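You operate a simulated robot arm through the tools that you are given. There is no shell and no other tool. Be economical: measure what you need, move in short steps, check, and stop when the job is done.

Carry out the task below with a simulated robot arm. There is one attempt and no reset: what you move stays moved.

TASK
Put things in order on the top of the game board. At the end: the yellow scrub pad from the top of the game board stands where the clear tall jar stood; the yellow bean bag from the top of the game board is on the beige wooden board; the clear tall jar from the top of the game board stands where the yellow bean bag stood; the green oil bottle from the top of the game board stands where the yellow scrub pad stood; whatever was shut is shut again. Leave all else as you found it, and nothing knocked over.
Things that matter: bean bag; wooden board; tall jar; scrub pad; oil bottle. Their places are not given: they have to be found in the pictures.

Only the result counts: the job must be done as asked and must still hold three seconds after the hand-in. Knocking over, shifting, dropping, spilling or breaking anything else fails it.

THE ROBOT
A 6-joint arm with a two-finger parallel gripper, fixed in place. Base frame: the origin is at the foot of the arm, x ahead of it, y to its left, z up; the work surface is at about z = 0. Readings come in m, degrees, newtons and seconds.
With the tool pointing down near the work surface it reaches from about 0.14 to 0.58 m from the base axis. Its first joint turns from -66.0 to 66.0 degrees. Payload 2.1 kg.
The TCP is the grasp point between the finger pads, 0.03 m short of the fingertips. In the tool frame z runs along the fingers and y along their closing line. Largest opening 0.094 m; finger width 0.028, thickness 0.01; the body of the gripper, 0.05 by 0.096 m, starts 0.055 m behind the TCP.
Orientation is that of the tool frame in the base frame, as a unit quaternion [w, x, y, z]. With the fingers straight down and closing along the base's y, the tool's x points along the base's -x, its y along +y and its z along -z.

THE INTERFACE
- The arm moves only by the tool arm_command. Its arguments are lists of equal length, an entry for each row: "delta_pos": the shift along the tool's x, y, z in m, a list of three; "rotation": the turn, a rotation vector about the tool's x, y, z in degrees, a list of three; "fingers": the closure in counts, from 0 (fully open) to 255 (shut). In form: {"delta_pos": [[x, y, z], ...], "rotation": [[ax, ay, az], ...], "fingers": [fingers, ...]}. A call has 1 to 10 rows; each row is the pose to reach, as a shift and turn from the pose commanded when the call began, along the tool's axes at that moment. Rows are played at 5 a second. More than 0.05 m and 8.6 degrees between two rows, or a gripper value outside its range, and nothing of the call is played. Where a pose cannot be reached the arm comes as near as it can. A force on the tool above 40 N (or 10 N above the force at the start of the call, whichever is more), or a blocked arm, ends the call early, and 0.2 s more pass. The fingers move at their own pace (about 0.072 m/s each) and stop on an object; they squeeze with about 44 N. The grip force told is the motor's: it shows also when the fingers shut on nothing. Time passes only in rows, and 0.2 s behind the last, so rows that repeat a pose let the fingers close. The reply holds the time, the measured pose of the TCP, the force on the tool along the base axes, the opening and the grip force, in the units named above and with some noise.
- Cameras (640 x 400 px; columns grow to the right, rows downward): "scene" is fixed at [0.0512, -0.3693, 0.4813]; the picture's right is [0.81, -0.58, 0.00], its down [-0.35, -0.49, -0.80] and it looks along [0.47, 0.65, -0.60] (base axes); focal length 267 px, centre (320, 200). "wrist" rides on the gripper at [-0.037, 0, -0.058] in the tool frame; the picture's right is [0.00, -1.00, 0.00], its down [0.97, 0.00, -0.24] and it looks along [0.24, 0.00, 0.97] (tool axes); focal length 218 px, centre (320, 200).
- camera(camera): a new picture of that camera. It takes no simulated time.
- probe_pixels(camera, pixels): for up to 12 pixels [column, row] of the newest picture of that camera ("zoom" is the newest enlarged one), the place [x, y, z] in the base frame of the surface seen there, good to about 0.003 m. It takes no simulated time.
- zoom(camera, box): a new picture of the part [left, top, right, bottom] of that camera's present view, enlarged. It takes no simulated time.
- close_job(): hands the job in; it is judged then, once.

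Keep the steps short. Do not move on a guess: measure, check each grasp and each placing, and mend mistakes. In all there are 80 turns and 38 pictures (those below and enlarged ones count). Leave the gripper open and the arm clear of the work at the hand-in unless told otherwise, and finish with a single line.

The tools are called after ">>>" as name(argument=value, ...) on one line, values as JSON. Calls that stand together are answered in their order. arm_command: Moves the arm, as the interface text tells. Its arguments: {"type":"object","properties":{"delta_pos":{"type":"array","items":{"type":"array","items":{"type":"number"}}},"rotation":{"type":"array","items":{"type":"array","items":{"type":"number"}}},"fingers":{"type":"array","items":{"type":"number"}}},"required":["delta_pos","rotation","fingers"]} The other tools are called the same way: camera (camera) takes a picture; probe_pixels (camera, pixels) gives the place of the surface under pixels of a picture; zoom (camera, box) takes an enlarged picture of a part of a camera's view; close_job () hands the job in.

At the start:

```text
time_s: 0.0
position: [0.2802, 0.1362, 0.3118]
tcp_rot: [0.0, 0.0, 1.0, 0.0]
wrist_force: [0.7, 0.1, 0.5]
opening: 0.0941
finger_force: 0.0
```

scene: 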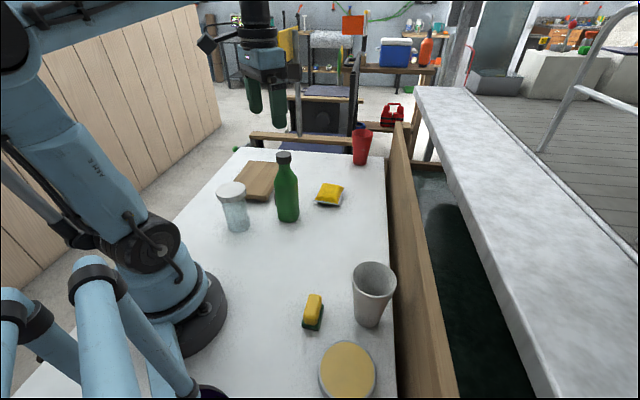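
wrist: 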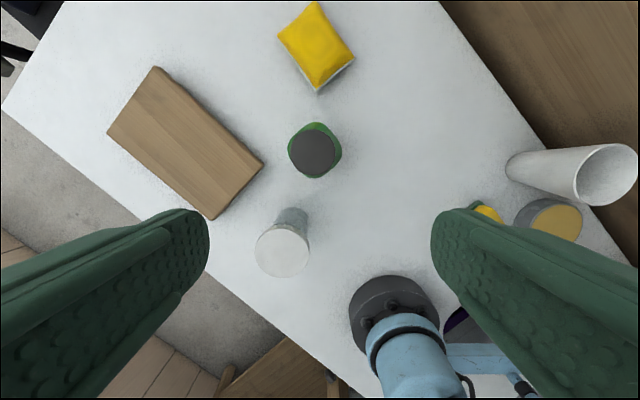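

I see the pad at about (313,312) in the scene picture, the jar at (234,207), the bottle at (287,187), the bean bag at (330,194) and the wooden board at (257,181). I'll probe all of them in both pictures.

>>> probe_pixels(camera="wrist", pixels=[[316, 45], [316, 3], [353, 55], [317, 88], [279, 38], [185, 140], [155, 68], [262, 163], [213, 218], [108, 132], [312, 152], [282, 252]])

>>> zoom(camera="scene", box=[200, 140, 380, 252])

>>> zoom(camera="scene", box=[260, 260, 420, 360])

>>> probe_pixels(camera="zoom", pixels=[[210, 130], [190, 210], [235, 150], [215, 170], [170, 260], [225, 270], [250, 240], [160, 215], [400, 60], [400, 150]])

```text
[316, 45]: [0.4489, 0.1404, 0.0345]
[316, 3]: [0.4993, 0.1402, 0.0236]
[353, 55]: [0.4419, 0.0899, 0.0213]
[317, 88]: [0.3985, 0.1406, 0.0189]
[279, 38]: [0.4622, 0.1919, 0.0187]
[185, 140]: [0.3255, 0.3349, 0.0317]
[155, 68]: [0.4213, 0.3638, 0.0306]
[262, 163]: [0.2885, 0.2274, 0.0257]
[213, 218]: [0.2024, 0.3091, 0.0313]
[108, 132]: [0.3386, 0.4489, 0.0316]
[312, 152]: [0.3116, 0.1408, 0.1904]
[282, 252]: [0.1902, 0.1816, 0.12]
```

```text
3.56 times, centred on (290, 196) of scene
```

zoom: 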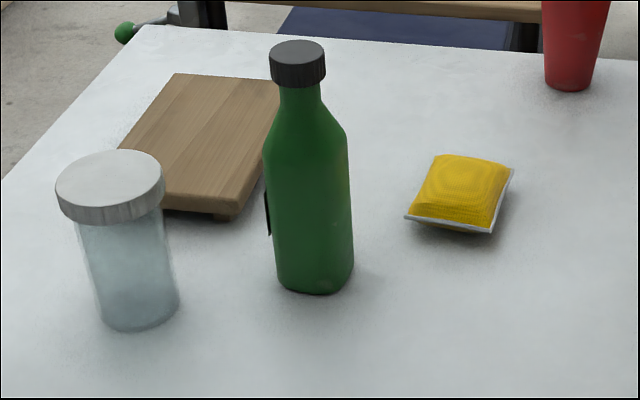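

```text
4.00 times, centred on (340, 310) of scene
```

zoom: 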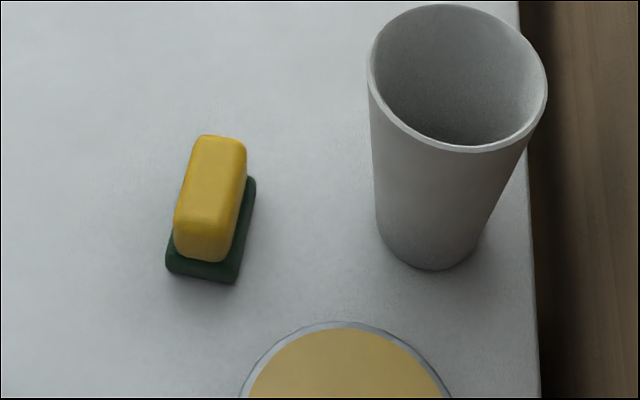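

```text
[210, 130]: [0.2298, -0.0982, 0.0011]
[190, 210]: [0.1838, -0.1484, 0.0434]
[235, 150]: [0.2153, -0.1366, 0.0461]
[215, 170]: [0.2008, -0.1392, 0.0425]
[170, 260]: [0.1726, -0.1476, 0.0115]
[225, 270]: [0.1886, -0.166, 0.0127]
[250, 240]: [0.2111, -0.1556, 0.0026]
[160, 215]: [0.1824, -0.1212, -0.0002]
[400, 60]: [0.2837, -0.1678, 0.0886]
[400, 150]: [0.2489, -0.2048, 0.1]
```

The bag is about 0.08 x 0.066 m around (0.447, 0.141), and the board is centred at (0.313, 0.337) with its top at z 0.031. Next I'll measure the pad in the present zoom (its edges), then the jar, bottle and cup in the scene and wrist pictures.

>>> probe_pixels(camera="zoom", pixels=[[200, 142], [240, 145], [240, 190], [182, 225], [228, 235], [222, 160], [204, 215], [170, 270], [234, 279], [253, 184], [375, 80], [540, 100]])

>>> probe_pixels(camera="wrist", pixels=[[258, 252], [306, 252], [282, 230], [282, 274], [292, 152], [334, 152], [312, 133], [312, 173], [340, 152], [301, 235], [270, 240]])

>>> probe_pixels(camera="scene", pixels=[[240, 231], [236, 215], [248, 215], [226, 218], [288, 200], [278, 200], [297, 200], [288, 220], [284, 165], [363, 150], [374, 300], [347, 370]])

```text
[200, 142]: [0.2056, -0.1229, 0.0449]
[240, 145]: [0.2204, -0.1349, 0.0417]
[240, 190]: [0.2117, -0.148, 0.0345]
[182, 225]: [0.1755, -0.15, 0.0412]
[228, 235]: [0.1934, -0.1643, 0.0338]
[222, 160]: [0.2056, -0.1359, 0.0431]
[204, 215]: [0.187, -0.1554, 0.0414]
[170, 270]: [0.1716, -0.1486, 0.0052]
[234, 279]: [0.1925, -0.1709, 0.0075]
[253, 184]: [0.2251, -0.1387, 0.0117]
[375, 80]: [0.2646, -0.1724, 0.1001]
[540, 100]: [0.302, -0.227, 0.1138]
```

```text
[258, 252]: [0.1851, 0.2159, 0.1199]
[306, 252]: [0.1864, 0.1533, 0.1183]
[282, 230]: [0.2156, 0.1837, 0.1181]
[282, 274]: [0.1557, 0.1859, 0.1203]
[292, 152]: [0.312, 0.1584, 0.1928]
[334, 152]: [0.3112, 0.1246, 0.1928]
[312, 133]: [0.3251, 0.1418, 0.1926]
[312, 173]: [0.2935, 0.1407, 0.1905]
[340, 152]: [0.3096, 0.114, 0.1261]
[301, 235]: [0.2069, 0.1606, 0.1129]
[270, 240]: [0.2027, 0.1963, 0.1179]
```

```text
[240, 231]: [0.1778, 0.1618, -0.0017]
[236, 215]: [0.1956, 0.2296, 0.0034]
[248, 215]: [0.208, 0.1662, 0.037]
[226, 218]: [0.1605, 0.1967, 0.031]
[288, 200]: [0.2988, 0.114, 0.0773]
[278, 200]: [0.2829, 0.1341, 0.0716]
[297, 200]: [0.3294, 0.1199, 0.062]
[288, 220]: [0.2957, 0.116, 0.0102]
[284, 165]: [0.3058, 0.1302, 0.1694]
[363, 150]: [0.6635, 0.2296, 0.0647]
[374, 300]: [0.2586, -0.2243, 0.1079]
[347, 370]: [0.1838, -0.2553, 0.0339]
```

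The jar is centred at (0.186, 0.185) with its top at 0.12. The bottle is at (0.311, 0.141) with its cap top at 0.192. The pad is at (0.198, -0.143), turned about 45°. I'll start with the bean bag: stay high, move above it and turn the tool so the fingers close across its short side.

>>> arm_command(delta_pos=[[-0.034, 0.001, 0], [-0.068, 0.002, 0], [-0.101, 0.003, 0], [-0.134, 0.004, 0], [-0.167, 0.005, 0], [-0.167, 0.005, 0.04], [-0.167, 0.005, 0.08], [-0.167, 0.005, 0.11]], rotation=[[0, 0, -7.8], [0, 0, -15.6], [0, 0, -23.4], [0, 0, -31.2], [0, 0, -39], [0, 0, -39], [0, 0, -39], [0, 0, -39]], fingers=[0, 0, 0, 0, 0, 0, 0, 0])

>>> camera(camera="wrist")

>>> camera(camera="scene")

```text
time_s: 1.8
position: [0.4475, 0.1376, 0.2039]
tcp_rot: [0.0, -0.335, 0.942, 0.001]
wrist_force: [-0.2, -0.3, -0.5]
opening: 0.0939
finger_force: 0.0
```

```text
33 pictures are left
```

wrist: 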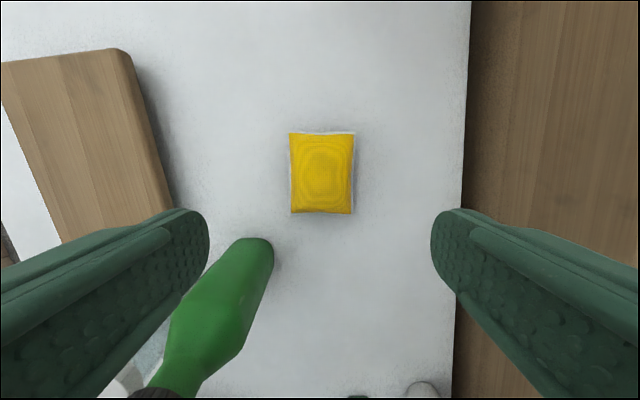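

```text
32 pictures are left
```

scene: 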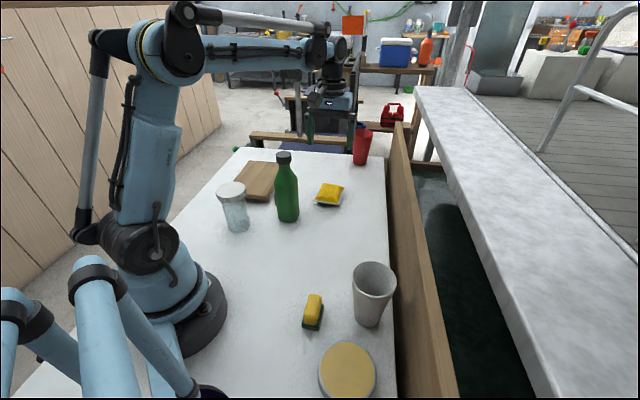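

The bag lies square between the fingers and the forearm is high above the bottle. I'll measure the bag exactly from this picture.

>>> probe_pixels(camera="wrist", pixels=[[322, 172], [292, 172], [353, 172], [322, 134], [322, 211], [291, 134], [354, 133], [293, 211], [350, 212], [322, 240]])

```text
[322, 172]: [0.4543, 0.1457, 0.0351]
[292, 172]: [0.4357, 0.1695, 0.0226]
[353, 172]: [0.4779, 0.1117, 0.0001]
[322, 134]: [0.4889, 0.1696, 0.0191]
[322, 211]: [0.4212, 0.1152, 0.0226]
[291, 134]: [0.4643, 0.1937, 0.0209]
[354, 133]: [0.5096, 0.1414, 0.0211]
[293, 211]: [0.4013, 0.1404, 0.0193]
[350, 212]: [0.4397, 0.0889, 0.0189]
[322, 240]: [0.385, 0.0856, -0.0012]
```

The bag's centre is (0.453, 0.1415), which will also be the jar's target. I'll shift 7 mm and go straight down to TCP z of about 0.035, fingers still open.

>>> arm_command(delta_pos=[[-0.0068, 0, 0.03], [-0.0068, 0, 0.07], [-0.0068, 0, 0.11], [-0.0068, 0, 0.14], [-0.0068, 0, 0.155], [-0.0068, 0, 0.166], [-0.0068, 0, 0.166]], rotation=[[0, 0, 0], [0, 0, 0], [0, 0, 0], [0, 0, 0], [0, 0, 0], [0, 0, 0], [0, 0, 0]], fingers=[0, 0, 0, 0, 0, 0, 0])

```text
time_s: 3.4
position: [0.4506, 0.145, 0.0377]
tcp_rot: [0.0, -0.333, 0.943, 0.001]
wrist_force: [-0.6, 0.0, 0.2]
opening: 0.0942
finger_force: 0.0
```

Now at z 0.0377 with no contact. I'll close on the bag.

>>> arm_command(delta_pos=[[0, 0, 0.002], [0, 0, 0.002], [0, 0, 0.002], [0, 0, 0.002], [0, 0, 0.002]], rotation=[[0, 0, 0], [0, 0, 0], [0, 0, 0], [0, 0, 0], [0, 0, 0]], fingers=[80, 140, 200, 255, 255])

```text
time_s: 4.3
position: [0.4515, 0.1468, 0.0351]
tcp_rot: [0.0, -0.334, 0.943, 0.0]
wrist_force: [-1.0, 0.2, 6.5]
opening: 0.0737
finger_force: 43.7
stopped in row 4: the force on the tool passed its limit (the readings are from after the stop); the commanded pose is now the measured one
```

The fingers stopped on the bag at 0.074 m with 44 N grip. I'll lift straight up a little and check.

>>> arm_command(delta_pos=[[0, 0, 0], [0, 0, -0.01], [0, 0, -0.04], [0, 0, -0.08], [0, 0, -0.08]], rotation=[[0, 0, 0], [0, 0, 0], [0, 0, 0], [0, 0, 0], [0, 0, 0]], fingers=[255, 255, 255, 255, 255])

>>> camera(camera="wrist")

```text
time_s: 5.5
position: [0.4532, 0.1474, 0.1136]
tcp_rot: [0.0, -0.334, 0.943, 0.0]
wrist_force: [0.4, 0.1, -2.2]
opening: 0.0738
finger_force: 44.3
```

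```text
31 pictures are left
```

wrist: 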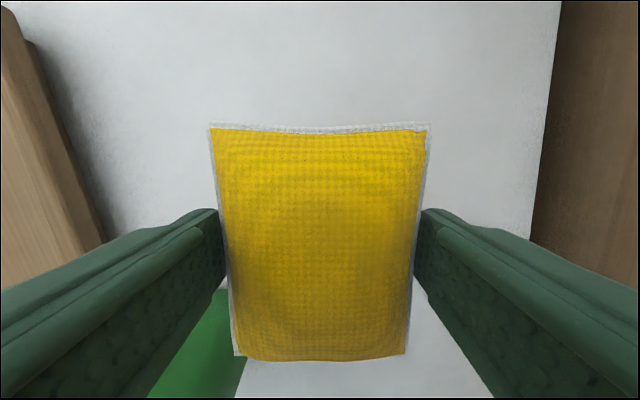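

The bag is held well. I'll carry it over to the middle of the board at (0.313, 0.337), raising it slightly.

>>> arm_command(delta_pos=[[0, 0.01, -0.03], [-0.001, 0.05, -0.05], [-0.003, 0.095, -0.05], [-0.006, 0.14, -0.05], [-0.008, 0.185, -0.05], [-0.01, 0.22, -0.05], [-0.011, 0.236, -0.05], [-0.011, 0.236, -0.03], [-0.011, 0.236, 0.0], [-0.011, 0.236, 0.0]], rotation=[[0, 0, 0], [0, 0, 0], [0, 0, -2], [0, 0, -4], [0, 0, -6], [0, 0, -6], [0, 0, -6], [0, 0, -6], [0, 0, -6], [0, 0, -6]], fingers=[255, 255, 255, 255, 255, 255, 255, 255, 255, 255])

>>> camera(camera="scene")

```text
time_s: 7.7
position: [0.3088, 0.3351, 0.1118]
tcp_rot: [0.0, -0.382, 0.924, -0.001]
wrist_force: [-0.1, -0.4, -2.0]
opening: 0.0737
finger_force: 43.9
```

```text
30 pictures are left
```

scene: 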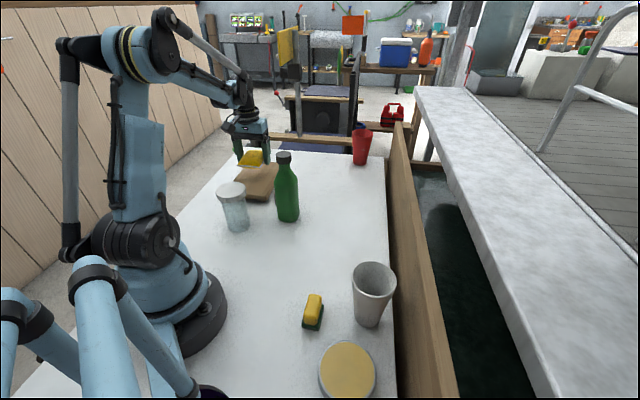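

The bag hangs over the board. I'll lower it about 43 mm to just touch.

>>> arm_command(delta_pos=[[0, 0, 0.02], [0, 0, 0.035], [0, 0, 0.043], [0, 0, 0.043]], rotation=[[0, 0, 0], [0, 0, 0], [0, 0, 0], [0, 0, 0]], fingers=[255, 255, 255, 255])

```text
time_s: 8.7
position: [0.3105, 0.3365, 0.0699]
tcp_rot: [0.0, -0.383, 0.924, 0.0]
wrist_force: [0.2, 0.6, -2.7]
opening: 0.0739
finger_force: 44.4
```

Force is still -2.7 N, so the bag isn't touching yet. I'll go down in 1.5 mm steps and watch the force.

>>> arm_command(delta_pos=[[0, 0, 0.0015], [0, 0, 0.003], [0, 0, 0.003]], rotation=[[0, 0, 0], [0, 0, 0], [0, 0, 0]], fingers=[255, 255, 255])

```text
time_s: 9.5
position: [0.311, 0.3364, 0.069]
tcp_rot: [0.0, -0.382, 0.924, 0.0]
wrist_force: [-0.4, -0.4, -1.7]
opening: 0.074
finger_force: 43.6
```

>>> arm_command(delta_pos=[[0, 0, 0.0015], [0, 0, 0.003], [0, 0, 0.003]], rotation=[[0, 0, 0], [0, 0, 0], [0, 0, 0]], fingers=[255, 255, 255])

```text
time_s: 10.3
position: [0.3116, 0.3367, 0.0668]
tcp_rot: [0.0, -0.383, 0.924, 0.001]
wrist_force: [-2.6, 2.3, 39.4]
opening: 0.0736
finger_force: 43.8
```

That's contact, pressing 39 N. I'll back off 1.5 mm, then open slowly.

>>> arm_command(delta_pos=[[0, 0, -0.0015], [0, 0, -0.0015], [0, 0, -0.0015], [0, 0, -0.0015], [0, 0, -0.0015]], rotation=[[0, 0, 0], [0, 0, 0], [0, 0, 0], [0, 0, 0], [0, 0, 0]], fingers=[255, 50, 30, 10, 0])

>>> arm_command(delta_pos=[[0, 0, -0.02], [0, 0, -0.06], [0, 0, -0.1], [0, 0, -0.1]], rotation=[[0, 0, 0], [0, 0, 0], [0, 0, 0], [0, 0, 0]], fingers=[0, 0, 0, 0])

>>> camera(camera="wrist")

```text
time_s: 11.5
position: [0.3121, 0.3361, 0.0662]
tcp_rot: [0.0, -0.383, 0.924, 0.0]
wrist_force: [-0.2, 0.1, -0.4]
opening: 0.0942
finger_force: 0.0
```

```text
time_s: 12.5
position: [0.3121, 0.3366, 0.1663]
tcp_rot: [0.0, -0.383, 0.924, 0.0]
wrist_force: [-0.4, 0.0, 0.2]
opening: 0.094
finger_force: 0.1
```

```text
29 pictures are left
```

wrist: 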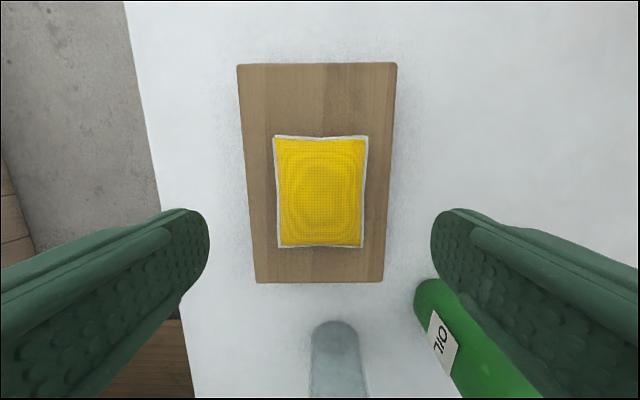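

The bag lies in the middle of the board. Next is the jar: I'll raise the tool and move over (0.186, 0.185).

>>> arm_command(delta_pos=[[0.02, 0, -0.03], [0.06, -0.004, -0.04], [0.1, -0.009, -0.04], [0.14, -0.013, -0.04], [0.17, -0.016, -0.04], [0.196, -0.018, -0.04], [0.196, -0.018, -0.04]], rotation=[[0, 0, 0], [0, 0, 0], [0, 0, 0], [0, 0, 0], [0, 0, 0], [0, 0, 0], [0, 0, 0]], fingers=[0, 0, 0, 0, 0, 0, 0])

>>> camera(camera="wrist")

```text
time_s: 14.1
position: [0.1823, 0.1832, 0.2084]
tcp_rot: [0.0, -0.383, 0.924, 0.0]
wrist_force: [-0.6, -0.6, 0.0]
opening: 0.0942
finger_force: 0.0
```

```text
28 pictures are left
```

wrist: 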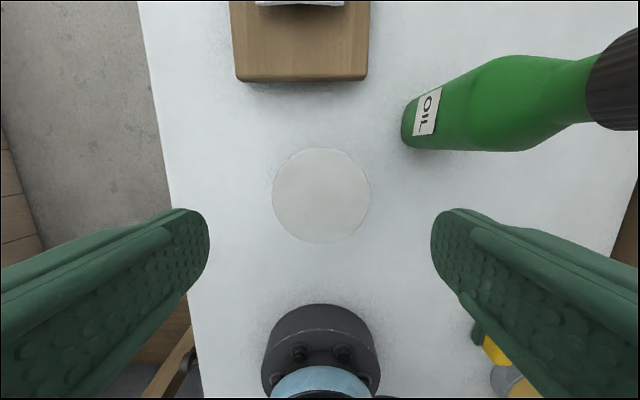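

The jar's lid sits well between the fingers. I'll probe its edges at rows 148 to 241 and columns 273 to 369.

>>> probe_pixels(camera="wrist", pixels=[[321, 195], [276, 195], [366, 195], [321, 151], [321, 239], [426, 105], [470, 150], [303, 80]])

```text
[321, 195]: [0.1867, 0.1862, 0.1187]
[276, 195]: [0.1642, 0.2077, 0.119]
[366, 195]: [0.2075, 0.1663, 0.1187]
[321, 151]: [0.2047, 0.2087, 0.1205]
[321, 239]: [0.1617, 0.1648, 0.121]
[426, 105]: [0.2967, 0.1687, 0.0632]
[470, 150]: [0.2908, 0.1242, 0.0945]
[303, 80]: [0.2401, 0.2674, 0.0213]
```

The lid centre is (0.185, 0.1865), which will be the pad's target. I'll go down to z of about 0.105 around the lid.

>>> arm_command(delta_pos=[[-0.004, 0, 0.03], [-0.004, 0, 0.06], [-0.004, 0, 0.085], [-0.004, 0, 0.103], [-0.004, 0, 0.103]], rotation=[[0, 0, 0], [0, 0, 0], [0, 0, 0], [0, 0, 0], [0, 0, 0]], fingers=[0, 0, 0, 0, 0])

>>> arm_command(delta_pos=[[0, 0, 0], [0, 0, 0], [0, 0, 0], [0, 0, 0], [0, 0, 0]], rotation=[[0, 0, 0], [0, 0, 0], [0, 0, 0], [0, 0, 0], [0, 0, 0]], fingers=[40, 70, 90, 130, 255])

```text
time_s: 15.3
position: [0.1872, 0.1873, 0.1042]
tcp_rot: [0.0, -0.382, 0.924, -0.001]
wrist_force: [0.4, 0.8, -0.1]
opening: 0.094
finger_force: 0.1
```

```text
time_s: 16.5
position: [0.1871, 0.1865, 0.1033]
tcp_rot: [0.0, -0.383, 0.924, 0.0]
wrist_force: [1.0, 0.7, -0.2]
opening: 0.0697
finger_force: 44.1
```

Gripped at 0.070 m, 44 N. I'll lift 3 cm and look.

>>> arm_command(delta_pos=[[0, 0, -0.01], [0, 0, -0.03], [0, 0, -0.03]], rotation=[[0, 0, 0], [0, 0, 0], [0, 0, 0]], fingers=[255, 255, 255])

>>> camera(camera="scene")

```text
time_s: 17.3
position: [0.1871, 0.1889, 0.1348]
tcp_rot: [0.0, -0.382, 0.924, 0.0]
wrist_force: [0.2, -0.2, -0.1]
opening: 0.0696
finger_force: 44.3
```

```text
27 pictures are left
```

scene: 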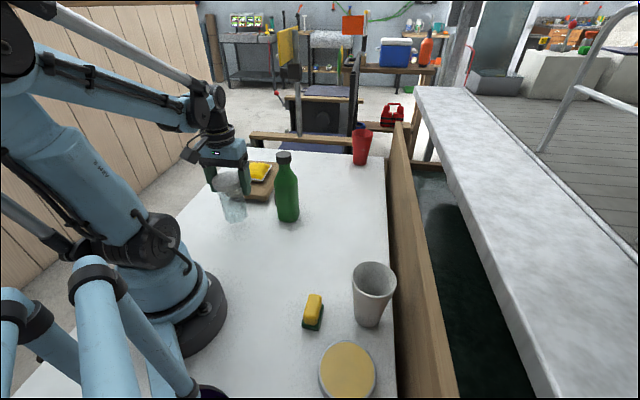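

>>> zoom(camera="scene", box=[180, 120, 320, 240])

```text
3.33 times, centred on (250, 180) of scene
```

zoom: 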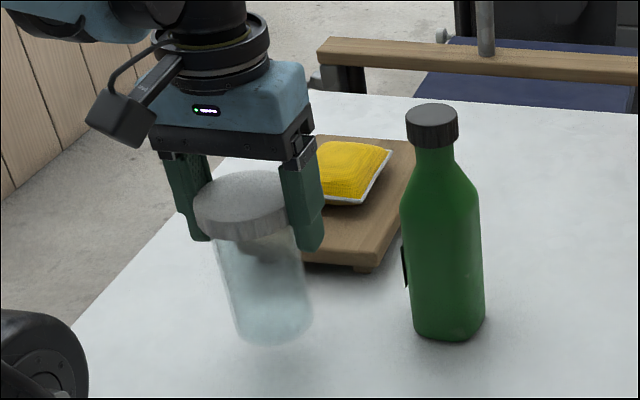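

Compared with before, both lid and jar body have moved up (jar bottom from row 231 to about 222), so the whole jar is held. The bottle stands on the direct line, so I'll raise the jar high and go around by way of (0.31, 0.27).

>>> arm_command(delta_pos=[[0, 0, -0.04], [0, 0, -0.08], [0, 0, -0.125], [-0.037, -0.0073, -0.125], [-0.073, -0.0147, -0.125], [-0.11, -0.022, -0.125], [-0.146, -0.0293, -0.125], [-0.146, -0.0293, -0.125]], rotation=[[0, 0, 0], [0, 0, 0], [0, 0, 0], [0, 0, 0], [0, 0, 0], [0, 0, 0], [0, 0, 0], [0, 0, 0]], fingers=[255, 255, 255, 255, 255, 255, 255, 255])

>>> zoom(camera="scene", box=[180, 60, 360, 240])

```text
time_s: 19.1
position: [0.3095, 0.2706, 0.259]
tcp_rot: [0.001, -0.383, 0.924, 0.0]
wrist_force: [-0.2, 0.4, -1.1]
opening: 0.0691
finger_force: 43.6
```

```text
2.22 times, centred on (270, 150) of scene
```

zoom: 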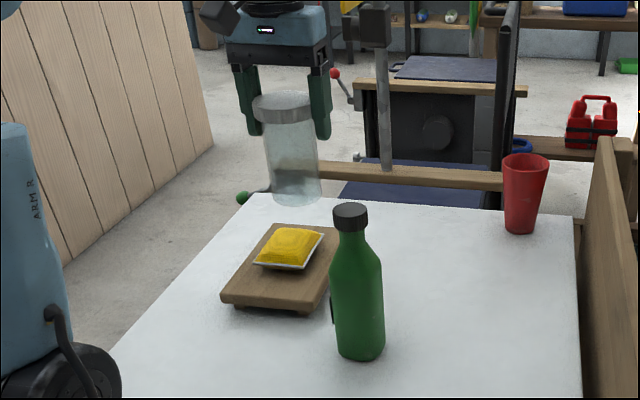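

The jar is whole in the gripper. I'll carry it on to (0.453, 0.1415) at this height, then lower it partway.

>>> arm_command(delta_pos=[[-0.002, -0.039, 0], [-0.004, -0.078, 0], [-0.006, -0.117, 0], [-0.008, -0.156, 0], [-0.0103, -0.1927, 0], [-0.0103, -0.1927, 0.04], [-0.0103, -0.1927, 0.08], [-0.0103, -0.1927, 0.12], [-0.0103, -0.1927, 0.14], [-0.0103, -0.1927, 0.14]], rotation=[[0, 0, 0], [0, 0, 0], [0, 0, 0], [0, 0, 0], [0, 0, 0], [0, 0, 0], [0, 0, 0], [0, 0, 0], [0, 0, 0], [0, 0, 0]], fingers=[255, 255, 255, 255, 255, 255, 255, 255, 255, 255])

>>> zoom(camera="scene", box=[220, 100, 400, 240])

```text
time_s: 21.3
position: [0.458, 0.1415, 0.118]
tcp_rot: [0.001, -0.383, 0.924, 0.0]
wrist_force: [-0.1, 0.5, -1.1]
opening: 0.0688
finger_force: 43.6
```

```text
2.86 times, centred on (310, 170) of scene
```

zoom: 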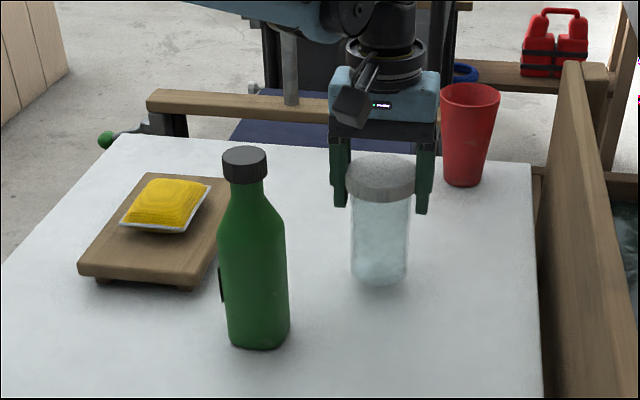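

The jar is upright and nearly down. I'll lower it 12 mm with a 3 mm correction.

>>> arm_command(delta_pos=[[0.002, 0.002, 0.006], [0.002, 0.002, 0.012], [0.002, 0.002, 0.012]], rotation=[[0, 0, 0], [0, 0, 0], [0, 0, 0]], fingers=[255, 255, 255])

>>> arm_command(delta_pos=[[0, 0, 0.001], [0, 0, 0.001]], rotation=[[0, 0, 0], [0, 0, 0]], fingers=[255, 255])

```text
time_s: 22.1
position: [0.4525, 0.1416, 0.1069]
tcp_rot: [0.0, -0.383, 0.924, 0.0]
wrist_force: [-0.4, -0.5, -0.6]
opening: 0.0689
finger_force: 44.5
```

```text
time_s: 22.7
position: [0.4532, 0.1411, 0.1074]
tcp_rot: [0.0, -0.383, 0.924, 0.0]
wrist_force: [0.5, -0.1, -0.7]
opening: 0.0686
finger_force: 43.8
```

>>> arm_command(delta_pos=[[0, 0, 0.001], [0, 0, 0.002], [0, 0, 0.002]], rotation=[[0, 0, 0], [0, 0, 0], [0, 0, 0]], fingers=[255, 255, 255])

```text
time_s: 23.5
position: [0.4547, 0.1404, 0.1036]
tcp_rot: [-0.001, -0.383, 0.924, 0.0]
wrist_force: [0.6, 1.0, -0.6]
opening: 0.0689
finger_force: 44.1
```

No touch yet. I'll step down 1 mm at a time.

>>> arm_command(delta_pos=[[0, 0, 0.001], [0, 0, 0.001]], rotation=[[0, 0, 0], [0, 0, 0]], fingers=[255, 255])

```text
time_s: 24.1
position: [0.4536, 0.1401, 0.1038]
tcp_rot: [0.0, -0.384, 0.923, 0.0]
wrist_force: [-1.2, 0.8, 1.9]
opening: 0.0686
finger_force: 44.5
```

Force has gone from -0.6 to +1.9 N, which is light contact. I'll open slowly and rise.

>>> arm_command(delta_pos=[[0, 0, 0], [0, 0, 0], [0, 0, 0], [0, 0, 0], [0, 0, -0.02], [0, 0, -0.06], [0, 0, -0.1], [0, 0, -0.14], [0, 0, -0.14]], rotation=[[0, 0, 0], [0, 0, 0], [0, 0, 0], [0, 0, 0], [0, 0, 0], [0, 0, 0], [0, 0, 0], [0, 0, 0], [0, 0, 0]], fingers=[60, 40, 20, 0, 0, 0, 0, 0, 0])

>>> camera(camera="wrist")

```text
time_s: 26.1
position: [0.4552, 0.1399, 0.2438]
tcp_rot: [0.0, -0.383, 0.924, 0.0]
wrist_force: [0.0, 0.1, 0.3]
opening: 0.094
finger_force: 0.0
```

```text
23 pictures are left
```

wrist: 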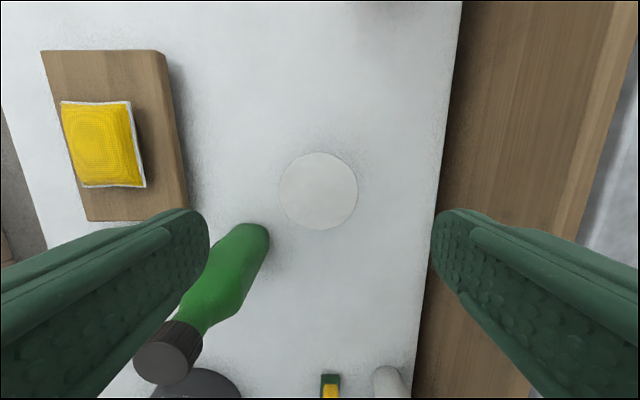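

>>> probe_pixels(camera="wrist", pixels=[[318, 191], [282, 191], [355, 191], [318, 155], [318, 227], [153, 56], [186, 207]])

```text
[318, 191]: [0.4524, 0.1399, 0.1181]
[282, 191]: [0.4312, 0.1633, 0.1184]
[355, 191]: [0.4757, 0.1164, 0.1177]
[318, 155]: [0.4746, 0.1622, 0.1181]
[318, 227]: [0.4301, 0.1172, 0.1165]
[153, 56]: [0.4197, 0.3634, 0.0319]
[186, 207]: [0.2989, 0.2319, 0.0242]
```

The jar is at (0.453, 0.140), where the bag was, and the board is unmoved. Now the scrub pad: I'll rise a bit and move over (0.198, -0.143), clear of the bottle.

>>> arm_command(delta_pos=[[0.02, -0.001, -0.02], [0.065, -0.003, -0.03], [0.11, -0.005, -0.03], [0.155, -0.007, -0.03], [0.2, -0.009, -0.03], [0.245, -0.011, -0.03], [0.29, -0.013, -0.03], [0.335, -0.016, -0.03], [0.37, -0.018, -0.03], [0.382, -0.0184, -0.03]], rotation=[[0, 0, 0], [0, 0, 0], [0, 0, 0], [0, 0, 0], [0, 0, 0], [0, 0, 0], [0, 0, 0], [0, 0, 0], [0, 0, 0], [0, 0, 0]], fingers=[0, 0, 0, 0, 0, 0, 0, 0, 0, 0])

>>> camera(camera="wrist")

>>> camera(camera="scene")

```text
time_s: 28.3
position: [0.1963, -0.1439, 0.2743]
tcp_rot: [0.0, -0.382, 0.924, 0.0]
wrist_force: [0.2, -0.7, 0.9]
opening: 0.0936
finger_force: 0.0
```

```text
22 pictures are left
```

wrist: 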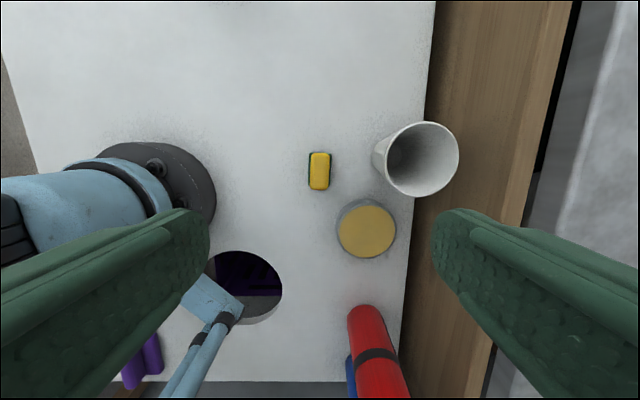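

```text
21 pictures are left
```

scene: 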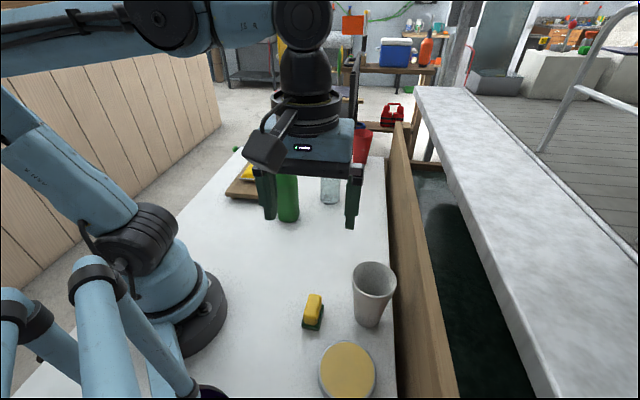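

The pad at (320,171) is square to the fingers. The cup (417,160) and a tin (367,229) stand on the right side, so I'll measure the clearances.

>>> zoom(camera="wrist", box=[280, 110, 480, 270])

>>> probe_pixels(camera="wrist", pixels=[[320, 171], [312, 171], [327, 171], [320, 155], [320, 187], [378, 155], [390, 140], [385, 170], [345, 228], [355, 205], [458, 155], [367, 229]])

```text
2.50 times, centred on (380, 190) of wrist
```

zoom: 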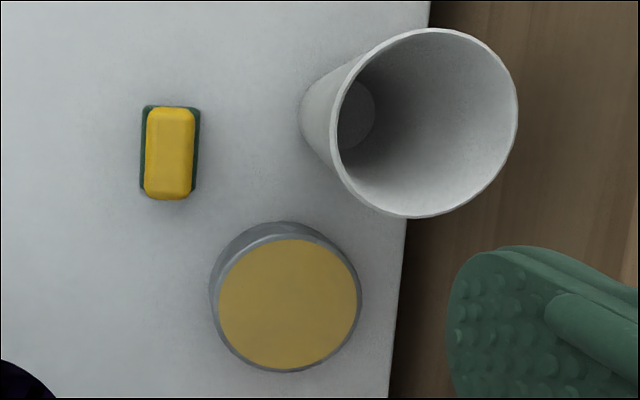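

```text
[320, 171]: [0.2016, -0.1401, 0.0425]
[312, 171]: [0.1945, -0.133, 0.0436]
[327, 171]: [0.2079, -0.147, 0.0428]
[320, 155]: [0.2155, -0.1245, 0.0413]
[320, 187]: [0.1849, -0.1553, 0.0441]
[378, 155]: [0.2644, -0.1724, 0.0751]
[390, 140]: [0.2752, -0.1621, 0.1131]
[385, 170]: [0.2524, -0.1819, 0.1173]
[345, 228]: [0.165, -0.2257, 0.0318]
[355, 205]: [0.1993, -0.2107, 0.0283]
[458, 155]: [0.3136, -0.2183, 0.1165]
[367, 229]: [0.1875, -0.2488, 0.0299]
```

The pad's centre is (0.200, -0.1415). With the fingers opened only to about 0.05 m, they clear the cup rim by over 2 cm. I'll go down partway that way.

>>> arm_command(delta_pos=[[-0.003, 0, 0.04], [-0.003, 0, 0.08], [-0.003, 0, 0.12], [-0.003, 0, 0.16], [-0.003, 0, 0.16]], rotation=[[0, 0, 0], [0, 0, 0], [0, 0, 0], [0, 0, 0], [0, 0, 0]], fingers=[110, 110, 110, 110, 110])

>>> camera(camera="wrist")

```text
time_s: 29.5
position: [0.1972, -0.1423, 0.1155]
tcp_rot: [0.0, -0.382, 0.924, 0.0]
wrist_force: [0.5, 0.4, 0.4]
opening: 0.0536
finger_force: 0.0
```

```text
19 pictures are left
```

wrist: 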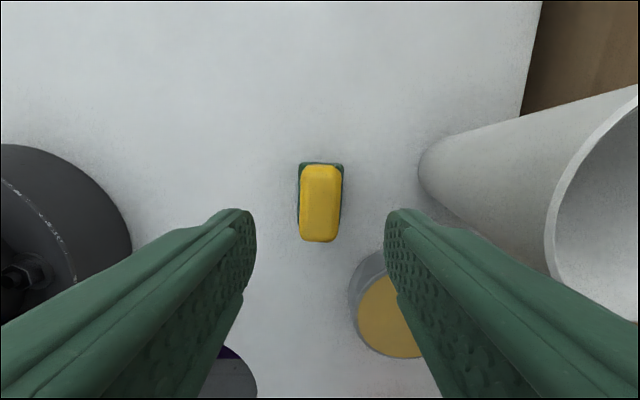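

>>> probe_pixels(camera="wrist", pixels=[[320, 203], [320, 165], [320, 240], [301, 205], [340, 205], [300, 164], [342, 164]])

```text
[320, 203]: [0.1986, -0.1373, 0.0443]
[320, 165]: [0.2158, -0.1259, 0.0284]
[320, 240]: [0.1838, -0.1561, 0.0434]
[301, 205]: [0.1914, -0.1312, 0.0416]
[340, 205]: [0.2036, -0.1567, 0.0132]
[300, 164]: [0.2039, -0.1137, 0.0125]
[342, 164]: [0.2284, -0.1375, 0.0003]
```

The pad is centred between the fingers at about (0.200, -0.141). I'll lower 79 mm to z of about 0.036.

>>> arm_command(delta_pos=[[-0.001, 0, 0.035], [-0.001, 0, 0.06], [-0.001, 0, 0.072], [-0.001, 0, 0.079], [-0.001, 0, 0.079]], rotation=[[0, 0, 0], [0, 0, 0], [0, 0, 0], [0, 0, 0], [0, 0, 0]], fingers=[110, 110, 110, 110, 110])

>>> arm_command(delta_pos=[[0, 0, 0], [0, 0, 0], [0, 0, 0], [0, 0, 0]], rotation=[[0, 0, 0], [0, 0, 0], [0, 0, 0], [0, 0, 0]], fingers=[140, 160, 200, 255])

```text
time_s: 30.7
position: [0.1987, -0.1388, 0.0345]
tcp_rot: [0.0, -0.383, 0.924, 0.0]
wrist_force: [-0.1, -0.6, -0.4]
opening: 0.0534
finger_force: 0.0
```

```text
time_s: 31.7
position: [0.1989, -0.1382, 0.0355]
tcp_rot: [0.0, -0.383, 0.924, 0.001]
wrist_force: [-0.8, -1.0, -0.7]
opening: 0.033
finger_force: 43.7
```

Gripped at 0.033 m, 44 N. I'll lift high, then swing out around the base by way of (0.25, 0.02).

>>> arm_command(delta_pos=[[0, 0, -0.02], [0, 0, -0.06], [0, 0, -0.1], [0, 0, -0.145], [0, 0, -0.19], [0, 0, -0.225], [-0.037, 0.019, -0.225], [-0.074, 0.038, -0.225], [-0.111, 0.057, -0.225], [-0.1478, 0.0757, -0.225]], rotation=[[0, 0, 0], [0, 0, 0], [0, 0, 0], [0, 0, 0], [0, 0, 0], [0, 0, 0], [0, 0, 0], [0, 0, 0], [0, 0, 0], [0, 0, 0]], fingers=[255, 255, 255, 255, 255, 255, 255, 255, 255, 255])

>>> camera(camera="wrist")

```text
time_s: 33.9
position: [0.2503, 0.0197, 0.2585]
tcp_rot: [-0.001, -0.382, 0.924, -0.001]
wrist_force: [0.4, -0.2, 0.4]
opening: 0.0326
finger_force: 44.0
```

```text
18 pictures are left
```

wrist: 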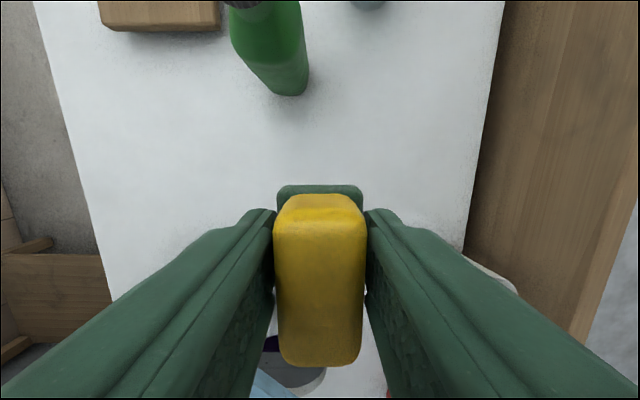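

The pad is held well. I'll carry it over the jar's old spot (0.185, 0.1865) and lower it to just above the table.

>>> arm_command(delta_pos=[[-0.015, 0.034, 0], [-0.03, 0.068, 0], [-0.045, 0.102, 0], [-0.06, 0.136, 0], [-0.072, 0.164, 0], [-0.072, 0.164, 0.045], [-0.072, 0.164, 0.09], [-0.072, 0.164, 0.135], [-0.072, 0.164, 0.175], [-0.072, 0.164, 0.21]], rotation=[[0, 0, 0], [0, 0, 0], [0, 0, 0], [0, 0, 0], [0, 0, 0], [0, 0, 0], [0, 0, 0], [0, 0, 0], [0, 0, 0], [0, 0, 0]], fingers=[255, 255, 255, 255, 255, 255, 255, 255, 255, 255])

>>> arm_command(delta_pos=[[0, 0, 0.004], [0, 0, 0.008], [0, 0, 0.008]], rotation=[[0, 0, 0], [0, 0, 0], [0, 0, 0]], fingers=[255, 255, 255])

```text
time_s: 36.1
position: [0.1862, 0.1881, 0.0493]
tcp_rot: [0.001, -0.383, 0.924, 0.0]
wrist_force: [0.1, -0.4, -1.1]
opening: 0.0327
finger_force: 44.4
```

```text
time_s: 36.9
position: [0.1858, 0.1871, 0.0409]
tcp_rot: [0.0, -0.383, 0.924, 0.0]
wrist_force: [0.5, -0.7, -0.2]
opening: 0.033
finger_force: 44.0
```

At z 0.041; the grasp was at about 0.0355. I'll lower 3 mm, then 1 mm steps.

>>> arm_command(delta_pos=[[0, 0, 0.002], [0, 0, 0.0035], [0, 0, 0.0035]], rotation=[[0, 0, 0], [0, 0, 0], [0, 0, 0]], fingers=[255, 255, 255])

>>> arm_command(delta_pos=[[0, 0, 0.001], [0, 0, 0.001]], rotation=[[0, 0, 0], [0, 0, 0]], fingers=[255, 255])

```text
time_s: 37.7
position: [0.1852, 0.1878, 0.037]
tcp_rot: [0.0, -0.383, 0.924, 0.0]
wrist_force: [0.0, -0.5, 0.6]
opening: 0.0328
finger_force: 43.6
```

```text
time_s: 38.3
position: [0.1859, 0.1861, 0.0347]
tcp_rot: [0.0, -0.382, 0.924, -0.001]
wrist_force: [0.2, -0.3, -0.2]
opening: 0.0329
finger_force: 44.8
```

>>> arm_command(delta_pos=[[0, 0, 0.0008], [0, 0, 0.0008]], rotation=[[0, 0, 0], [0, 0, 0]], fingers=[255, 255])

```text
time_s: 38.9
position: [0.1865, 0.1856, 0.0363]
tcp_rot: [0.0, -0.383, 0.924, 0.0]
wrist_force: [-0.3, -0.4, 0.5]
opening: 0.0329
finger_force: 44.1
```

No clear contact yet, so another 1 mm.

>>> arm_command(delta_pos=[[0, 0, 0.001], [0, 0, 0.001]], rotation=[[0, 0, 0], [0, 0, 0]], fingers=[255, 255])

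```text
time_s: 39.5
position: [0.1857, 0.1858, 0.0347]
tcp_rot: [0.0, -0.382, 0.924, 0.0]
wrist_force: [0.3, -0.2, 0.3]
opening: 0.0325
finger_force: 43.6
```

>>> arm_command(delta_pos=[[0, 0, 0.001], [0, 0, 0.001]], rotation=[[0, 0, 0], [0, 0, 0]], fingers=[255, 255])

```text
time_s: 40.1
position: [0.1864, 0.1865, 0.0334]
tcp_rot: [0.0, -0.383, 0.924, -0.001]
wrist_force: [1.8, -1.2, 20.9]
opening: 0.0328
finger_force: 44.1
```

Contact at 21 N. I'll back off 0.7 mm, open and rise. There is room here for the fingers.

>>> arm_command(delta_pos=[[0, 0, -0.0007], [0, 0, -0.0007], [0, 0, -0.0007], [0, 0, -0.0007], [0, 0, -0.03], [0, 0, -0.07], [0, 0, -0.11], [0, 0, -0.15], [0, 0, -0.19], [0, 0, -0.23]], rotation=[[0, 0, 0], [0, 0, 0], [0, 0, 0], [0, 0, 0], [0, 0, 0], [0, 0, 0], [0, 0, 0], [0, 0, 0], [0, 0, 0], [0, 0, 0]], fingers=[255, 140, 100, 60, 0, 0, 0, 0, 0, 0])

>>> camera(camera="wrist")

```text
time_s: 42.3
position: [0.1852, 0.1854, 0.2636]
tcp_rot: [0.0, -0.384, 0.923, 0.0]
wrist_force: [-0.1, 0.7, -0.8]
opening: 0.094
finger_force: 0.0
```

```text
17 pictures are left
```

wrist: 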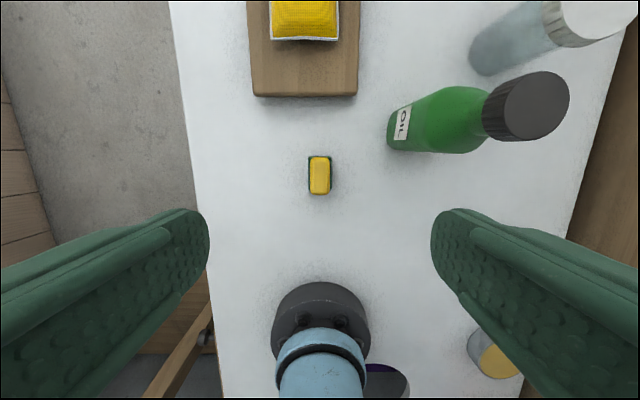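

The pad stands at the jar's old spot. Now the bottle: I'll move over (0.311, 0.141), staying high.

>>> arm_command(delta_pos=[[-0.019, -0.04, -0.01], [-0.038, -0.08, -0.01], [-0.0576, -0.1206, -0.01], [-0.0576, -0.1206, -0.01]], rotation=[[0, 0, 0], [0, 0, 0], [0, 0, 0], [0, 0, 0]], fingers=[0, 0, 0, 0])

>>> camera(camera="wrist")

```text
time_s: 43.3
position: [0.3132, 0.1407, 0.2711]
tcp_rot: [0.0, -0.381, 0.924, 0.0]
wrist_force: [0.1, -0.6, 0.5]
opening: 0.0938
finger_force: 0.1
```

```text
16 pictures are left
```

wrist: 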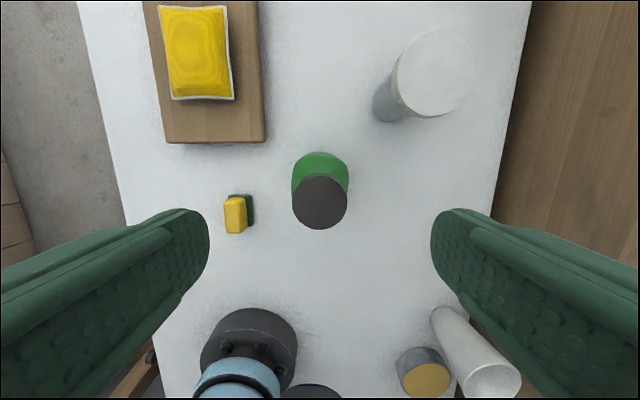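

>>> probe_pixels(camera="wrist", pixels=[[320, 202], [295, 202], [345, 202], [320, 178], [320, 227], [320, 165], [239, 213], [239, 198], [239, 231], [252, 200]])

```text
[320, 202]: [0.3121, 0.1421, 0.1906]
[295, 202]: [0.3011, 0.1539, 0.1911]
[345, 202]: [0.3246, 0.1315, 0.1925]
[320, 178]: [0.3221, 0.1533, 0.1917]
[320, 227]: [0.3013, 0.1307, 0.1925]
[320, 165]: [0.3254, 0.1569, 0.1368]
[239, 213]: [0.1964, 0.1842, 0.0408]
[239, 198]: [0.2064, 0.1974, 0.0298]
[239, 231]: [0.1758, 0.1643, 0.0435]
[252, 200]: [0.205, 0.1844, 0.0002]
```

The cap centre is (0.312, 0.142), its top at 0.192. I'll lower the tool to z of about 0.175 so the pads take the cap, with the tips at 0.145 above the shoulder.

>>> arm_command(delta_pos=[[0, 0.001, 0.04], [0, 0.001, 0.075], [0, 0.001, 0.096], [0, 0.001, 0.096]], rotation=[[0, 0, 0], [0, 0, 0], [0, 0, 0], [0, 0, 0]], fingers=[40, 60, 80, 80])

>>> arm_command(delta_pos=[[0, 0, 0], [0, 0, 0], [0, 0, 0], [0, 0, 0], [0, 0, 0]], rotation=[[0, 0, 0], [0, 0, 0], [0, 0, 0], [0, 0, 0], [0, 0, 0]], fingers=[110, 130, 150, 180, 255])

```text
time_s: 44.3
position: [0.3079, 0.1423, 0.178]
tcp_rot: [0.0, -0.383, 0.924, 0.0]
wrist_force: [0.3, -0.2, -1.0]
opening: 0.0646
finger_force: 0.0
```

```text
time_s: 45.5
position: [0.3099, 0.1424, 0.1773]
tcp_rot: [0.0, -0.382, 0.924, -0.001]
wrist_force: [0.6, -0.4, 0.0]
opening: 0.0352
finger_force: 43.7
```

Gripped at 0.035 m. I'll lift 3 cm, check, then go on.

>>> arm_command(delta_pos=[[0, 0, -0.01], [0, 0, -0.03], [0, 0, -0.03]], rotation=[[0, 0, 0], [0, 0, 0], [0, 0, 0]], fingers=[255, 255, 255])

>>> zoom(camera="scene", box=[180, 60, 380, 240])

```text
time_s: 46.3
position: [0.3094, 0.144, 0.2071]
tcp_rot: [0.0, -0.383, 0.924, 0.0]
wrist_force: [0.7, 0.0, -0.8]
opening: 0.0352
finger_force: 43.8
```

```text
2.22 times, centred on (280, 150) of scene
```

zoom: 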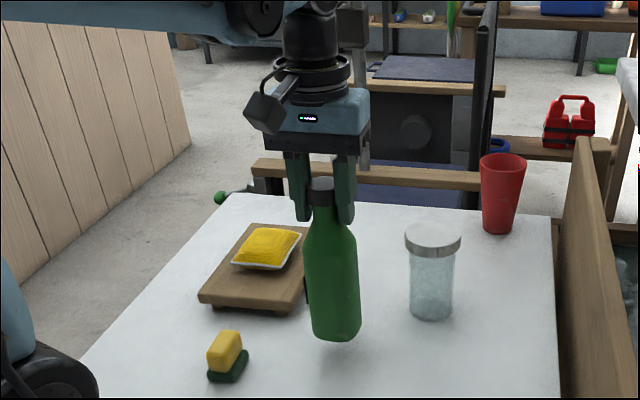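

The bottle hangs upright. I'll raise it 5 cm more and carry it to above (0.1995, -0.141).

>>> arm_command(delta_pos=[[0, 0, -0.04], [0.035, -0.0153, -0.05], [0.07, -0.0306, -0.05], [0.105, -0.0459, -0.05], [0.14, -0.0613, -0.05], [0.175, -0.0766, -0.05], [0.21, -0.092, -0.05], [0.245, -0.1073, -0.05], [0.2793, -0.1223, -0.05], [0.2793, -0.1223, -0.05]], rotation=[[0, 0, 0], [0, 0, 0], [0, 0, 0], [0, 0, 0], [0, 0, 0], [0, 0, 0], [0, 0, 0], [0, 0, 0], [0, 0, 0], [0, 0, 0]], fingers=[255, 255, 255, 255, 255, 255, 255, 255, 255, 255])

>>> camera(camera="scene")

```text
time_s: 48.5
position: [0.1994, -0.1421, 0.2582]
tcp_rot: [0.001, -0.383, 0.924, 0.0]
wrist_force: [0.9, 0.2, -1.6]
opening: 0.0348
finger_force: 43.9
```

```text
14 pictures are left
```

scene: 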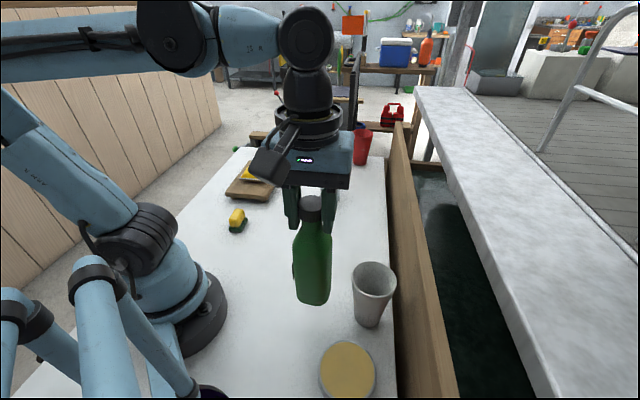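

Clear of the cup and tin. I'll lower 76 mm to just above the table.

>>> arm_command(delta_pos=[[0, 0, 0.03], [0, 0, 0.055], [0, 0, 0.07], [0, 0, 0.077], [0, 0, 0.077]], rotation=[[0, 0, 0], [0, 0, 0], [0, 0, 0], [0, 0, 0], [0, 0, 0]], fingers=[255, 255, 255, 255, 255])

>>> arm_command(delta_pos=[[0, 0, 0.0015], [0, 0, 0.0015]], rotation=[[0, 0, 0], [0, 0, 0]], fingers=[255, 255])

```text
time_s: 49.7
position: [0.1987, -0.1411, 0.1825]
tcp_rot: [0.0, -0.383, 0.924, -0.001]
wrist_force: [0.0, -0.4, -1.3]
opening: 0.0352
finger_force: 44.1
```

```text
time_s: 50.3
position: [0.1972, -0.1411, 0.1786]
tcp_rot: [0.0, -0.382, 0.924, -0.001]
wrist_force: [-0.6, 0.2, -2.0]
opening: 0.0352
finger_force: 44.1
```

>>> arm_command(delta_pos=[[0, 0, 0.001], [0, 0, 0.001]], rotation=[[0, 0, 0], [0, 0, 0]], fingers=[255, 255])

>>> arm_command(delta_pos=[[0, 0, 0.001], [0, 0, 0.001]], rotation=[[0, 0, 0], [0, 0, 0]], fingers=[255, 255])

```text
time_s: 50.9
position: [0.1972, -0.141, 0.1799]
tcp_rot: [0.0, -0.383, 0.924, 0.0]
wrist_force: [0.1, 0.4, -1.8]
opening: 0.0349
finger_force: 44.0
```

```text
time_s: 51.5
position: [0.1983, -0.1418, 0.1788]
tcp_rot: [-0.001, -0.383, 0.924, 0.0]
wrist_force: [0.2, 0.9, -0.5]
opening: 0.0353
finger_force: 44.5
```

No contact yet, so another 1 mm.

>>> arm_command(delta_pos=[[0, 0, 0.001], [0, 0, 0.001]], rotation=[[0, 0, 0], [0, 0, 0]], fingers=[255, 255])

```text
time_s: 52.1
position: [0.1986, -0.1394, 0.1765]
tcp_rot: [0.0, -0.383, 0.924, 0.0]
wrist_force: [0.0, -1.3, 8.6]
opening: 0.0347
finger_force: 43.7
```

Contact at 8.6 N. I'll open moderately and rise straight up.

>>> arm_command(delta_pos=[[0, 0, 0], [0, 0, 0], [0, 0, 0], [0, 0, -0.03], [0, 0, -0.07], [0, 0, -0.11], [0, 0, -0.13], [0, 0, -0.13]], rotation=[[0, 0, 0], [0, 0, 0], [0, 0, 0], [0, 0, 0], [0, 0, 0], [0, 0, 0], [0, 0, 0], [0, 0, 0]], fingers=[140, 110, 80, 60, 0, 0, 0, 0])

>>> camera(camera="wrist")

>>> camera(camera="scene")

```text
time_s: 53.9
position: [0.1997, -0.1432, 0.3081]
tcp_rot: [0.0, -0.382, 0.924, -0.001]
wrist_force: [-0.6, -0.2, 1.0]
opening: 0.0939
finger_force: 0.0
```

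```text
13 pictures are left
```

wrist: 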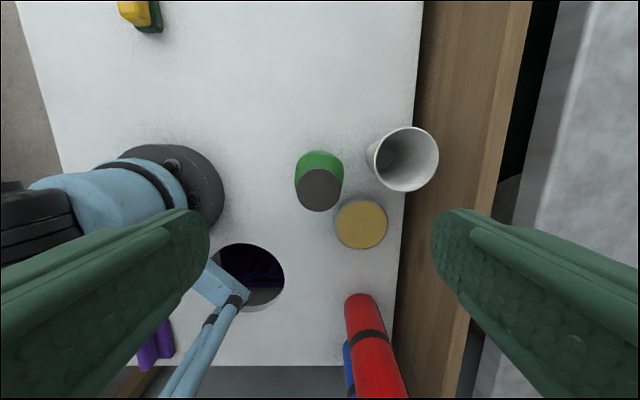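

```text
12 pictures are left
```

scene: 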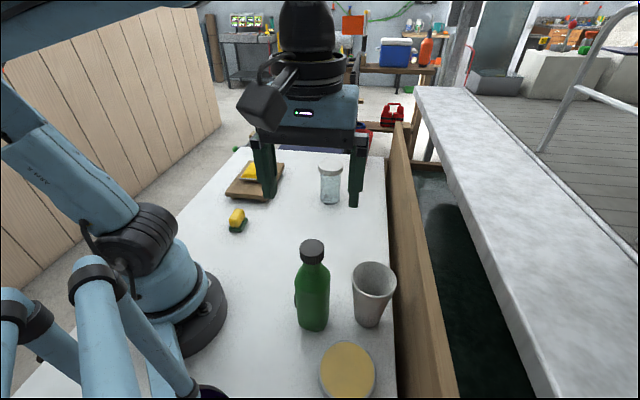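

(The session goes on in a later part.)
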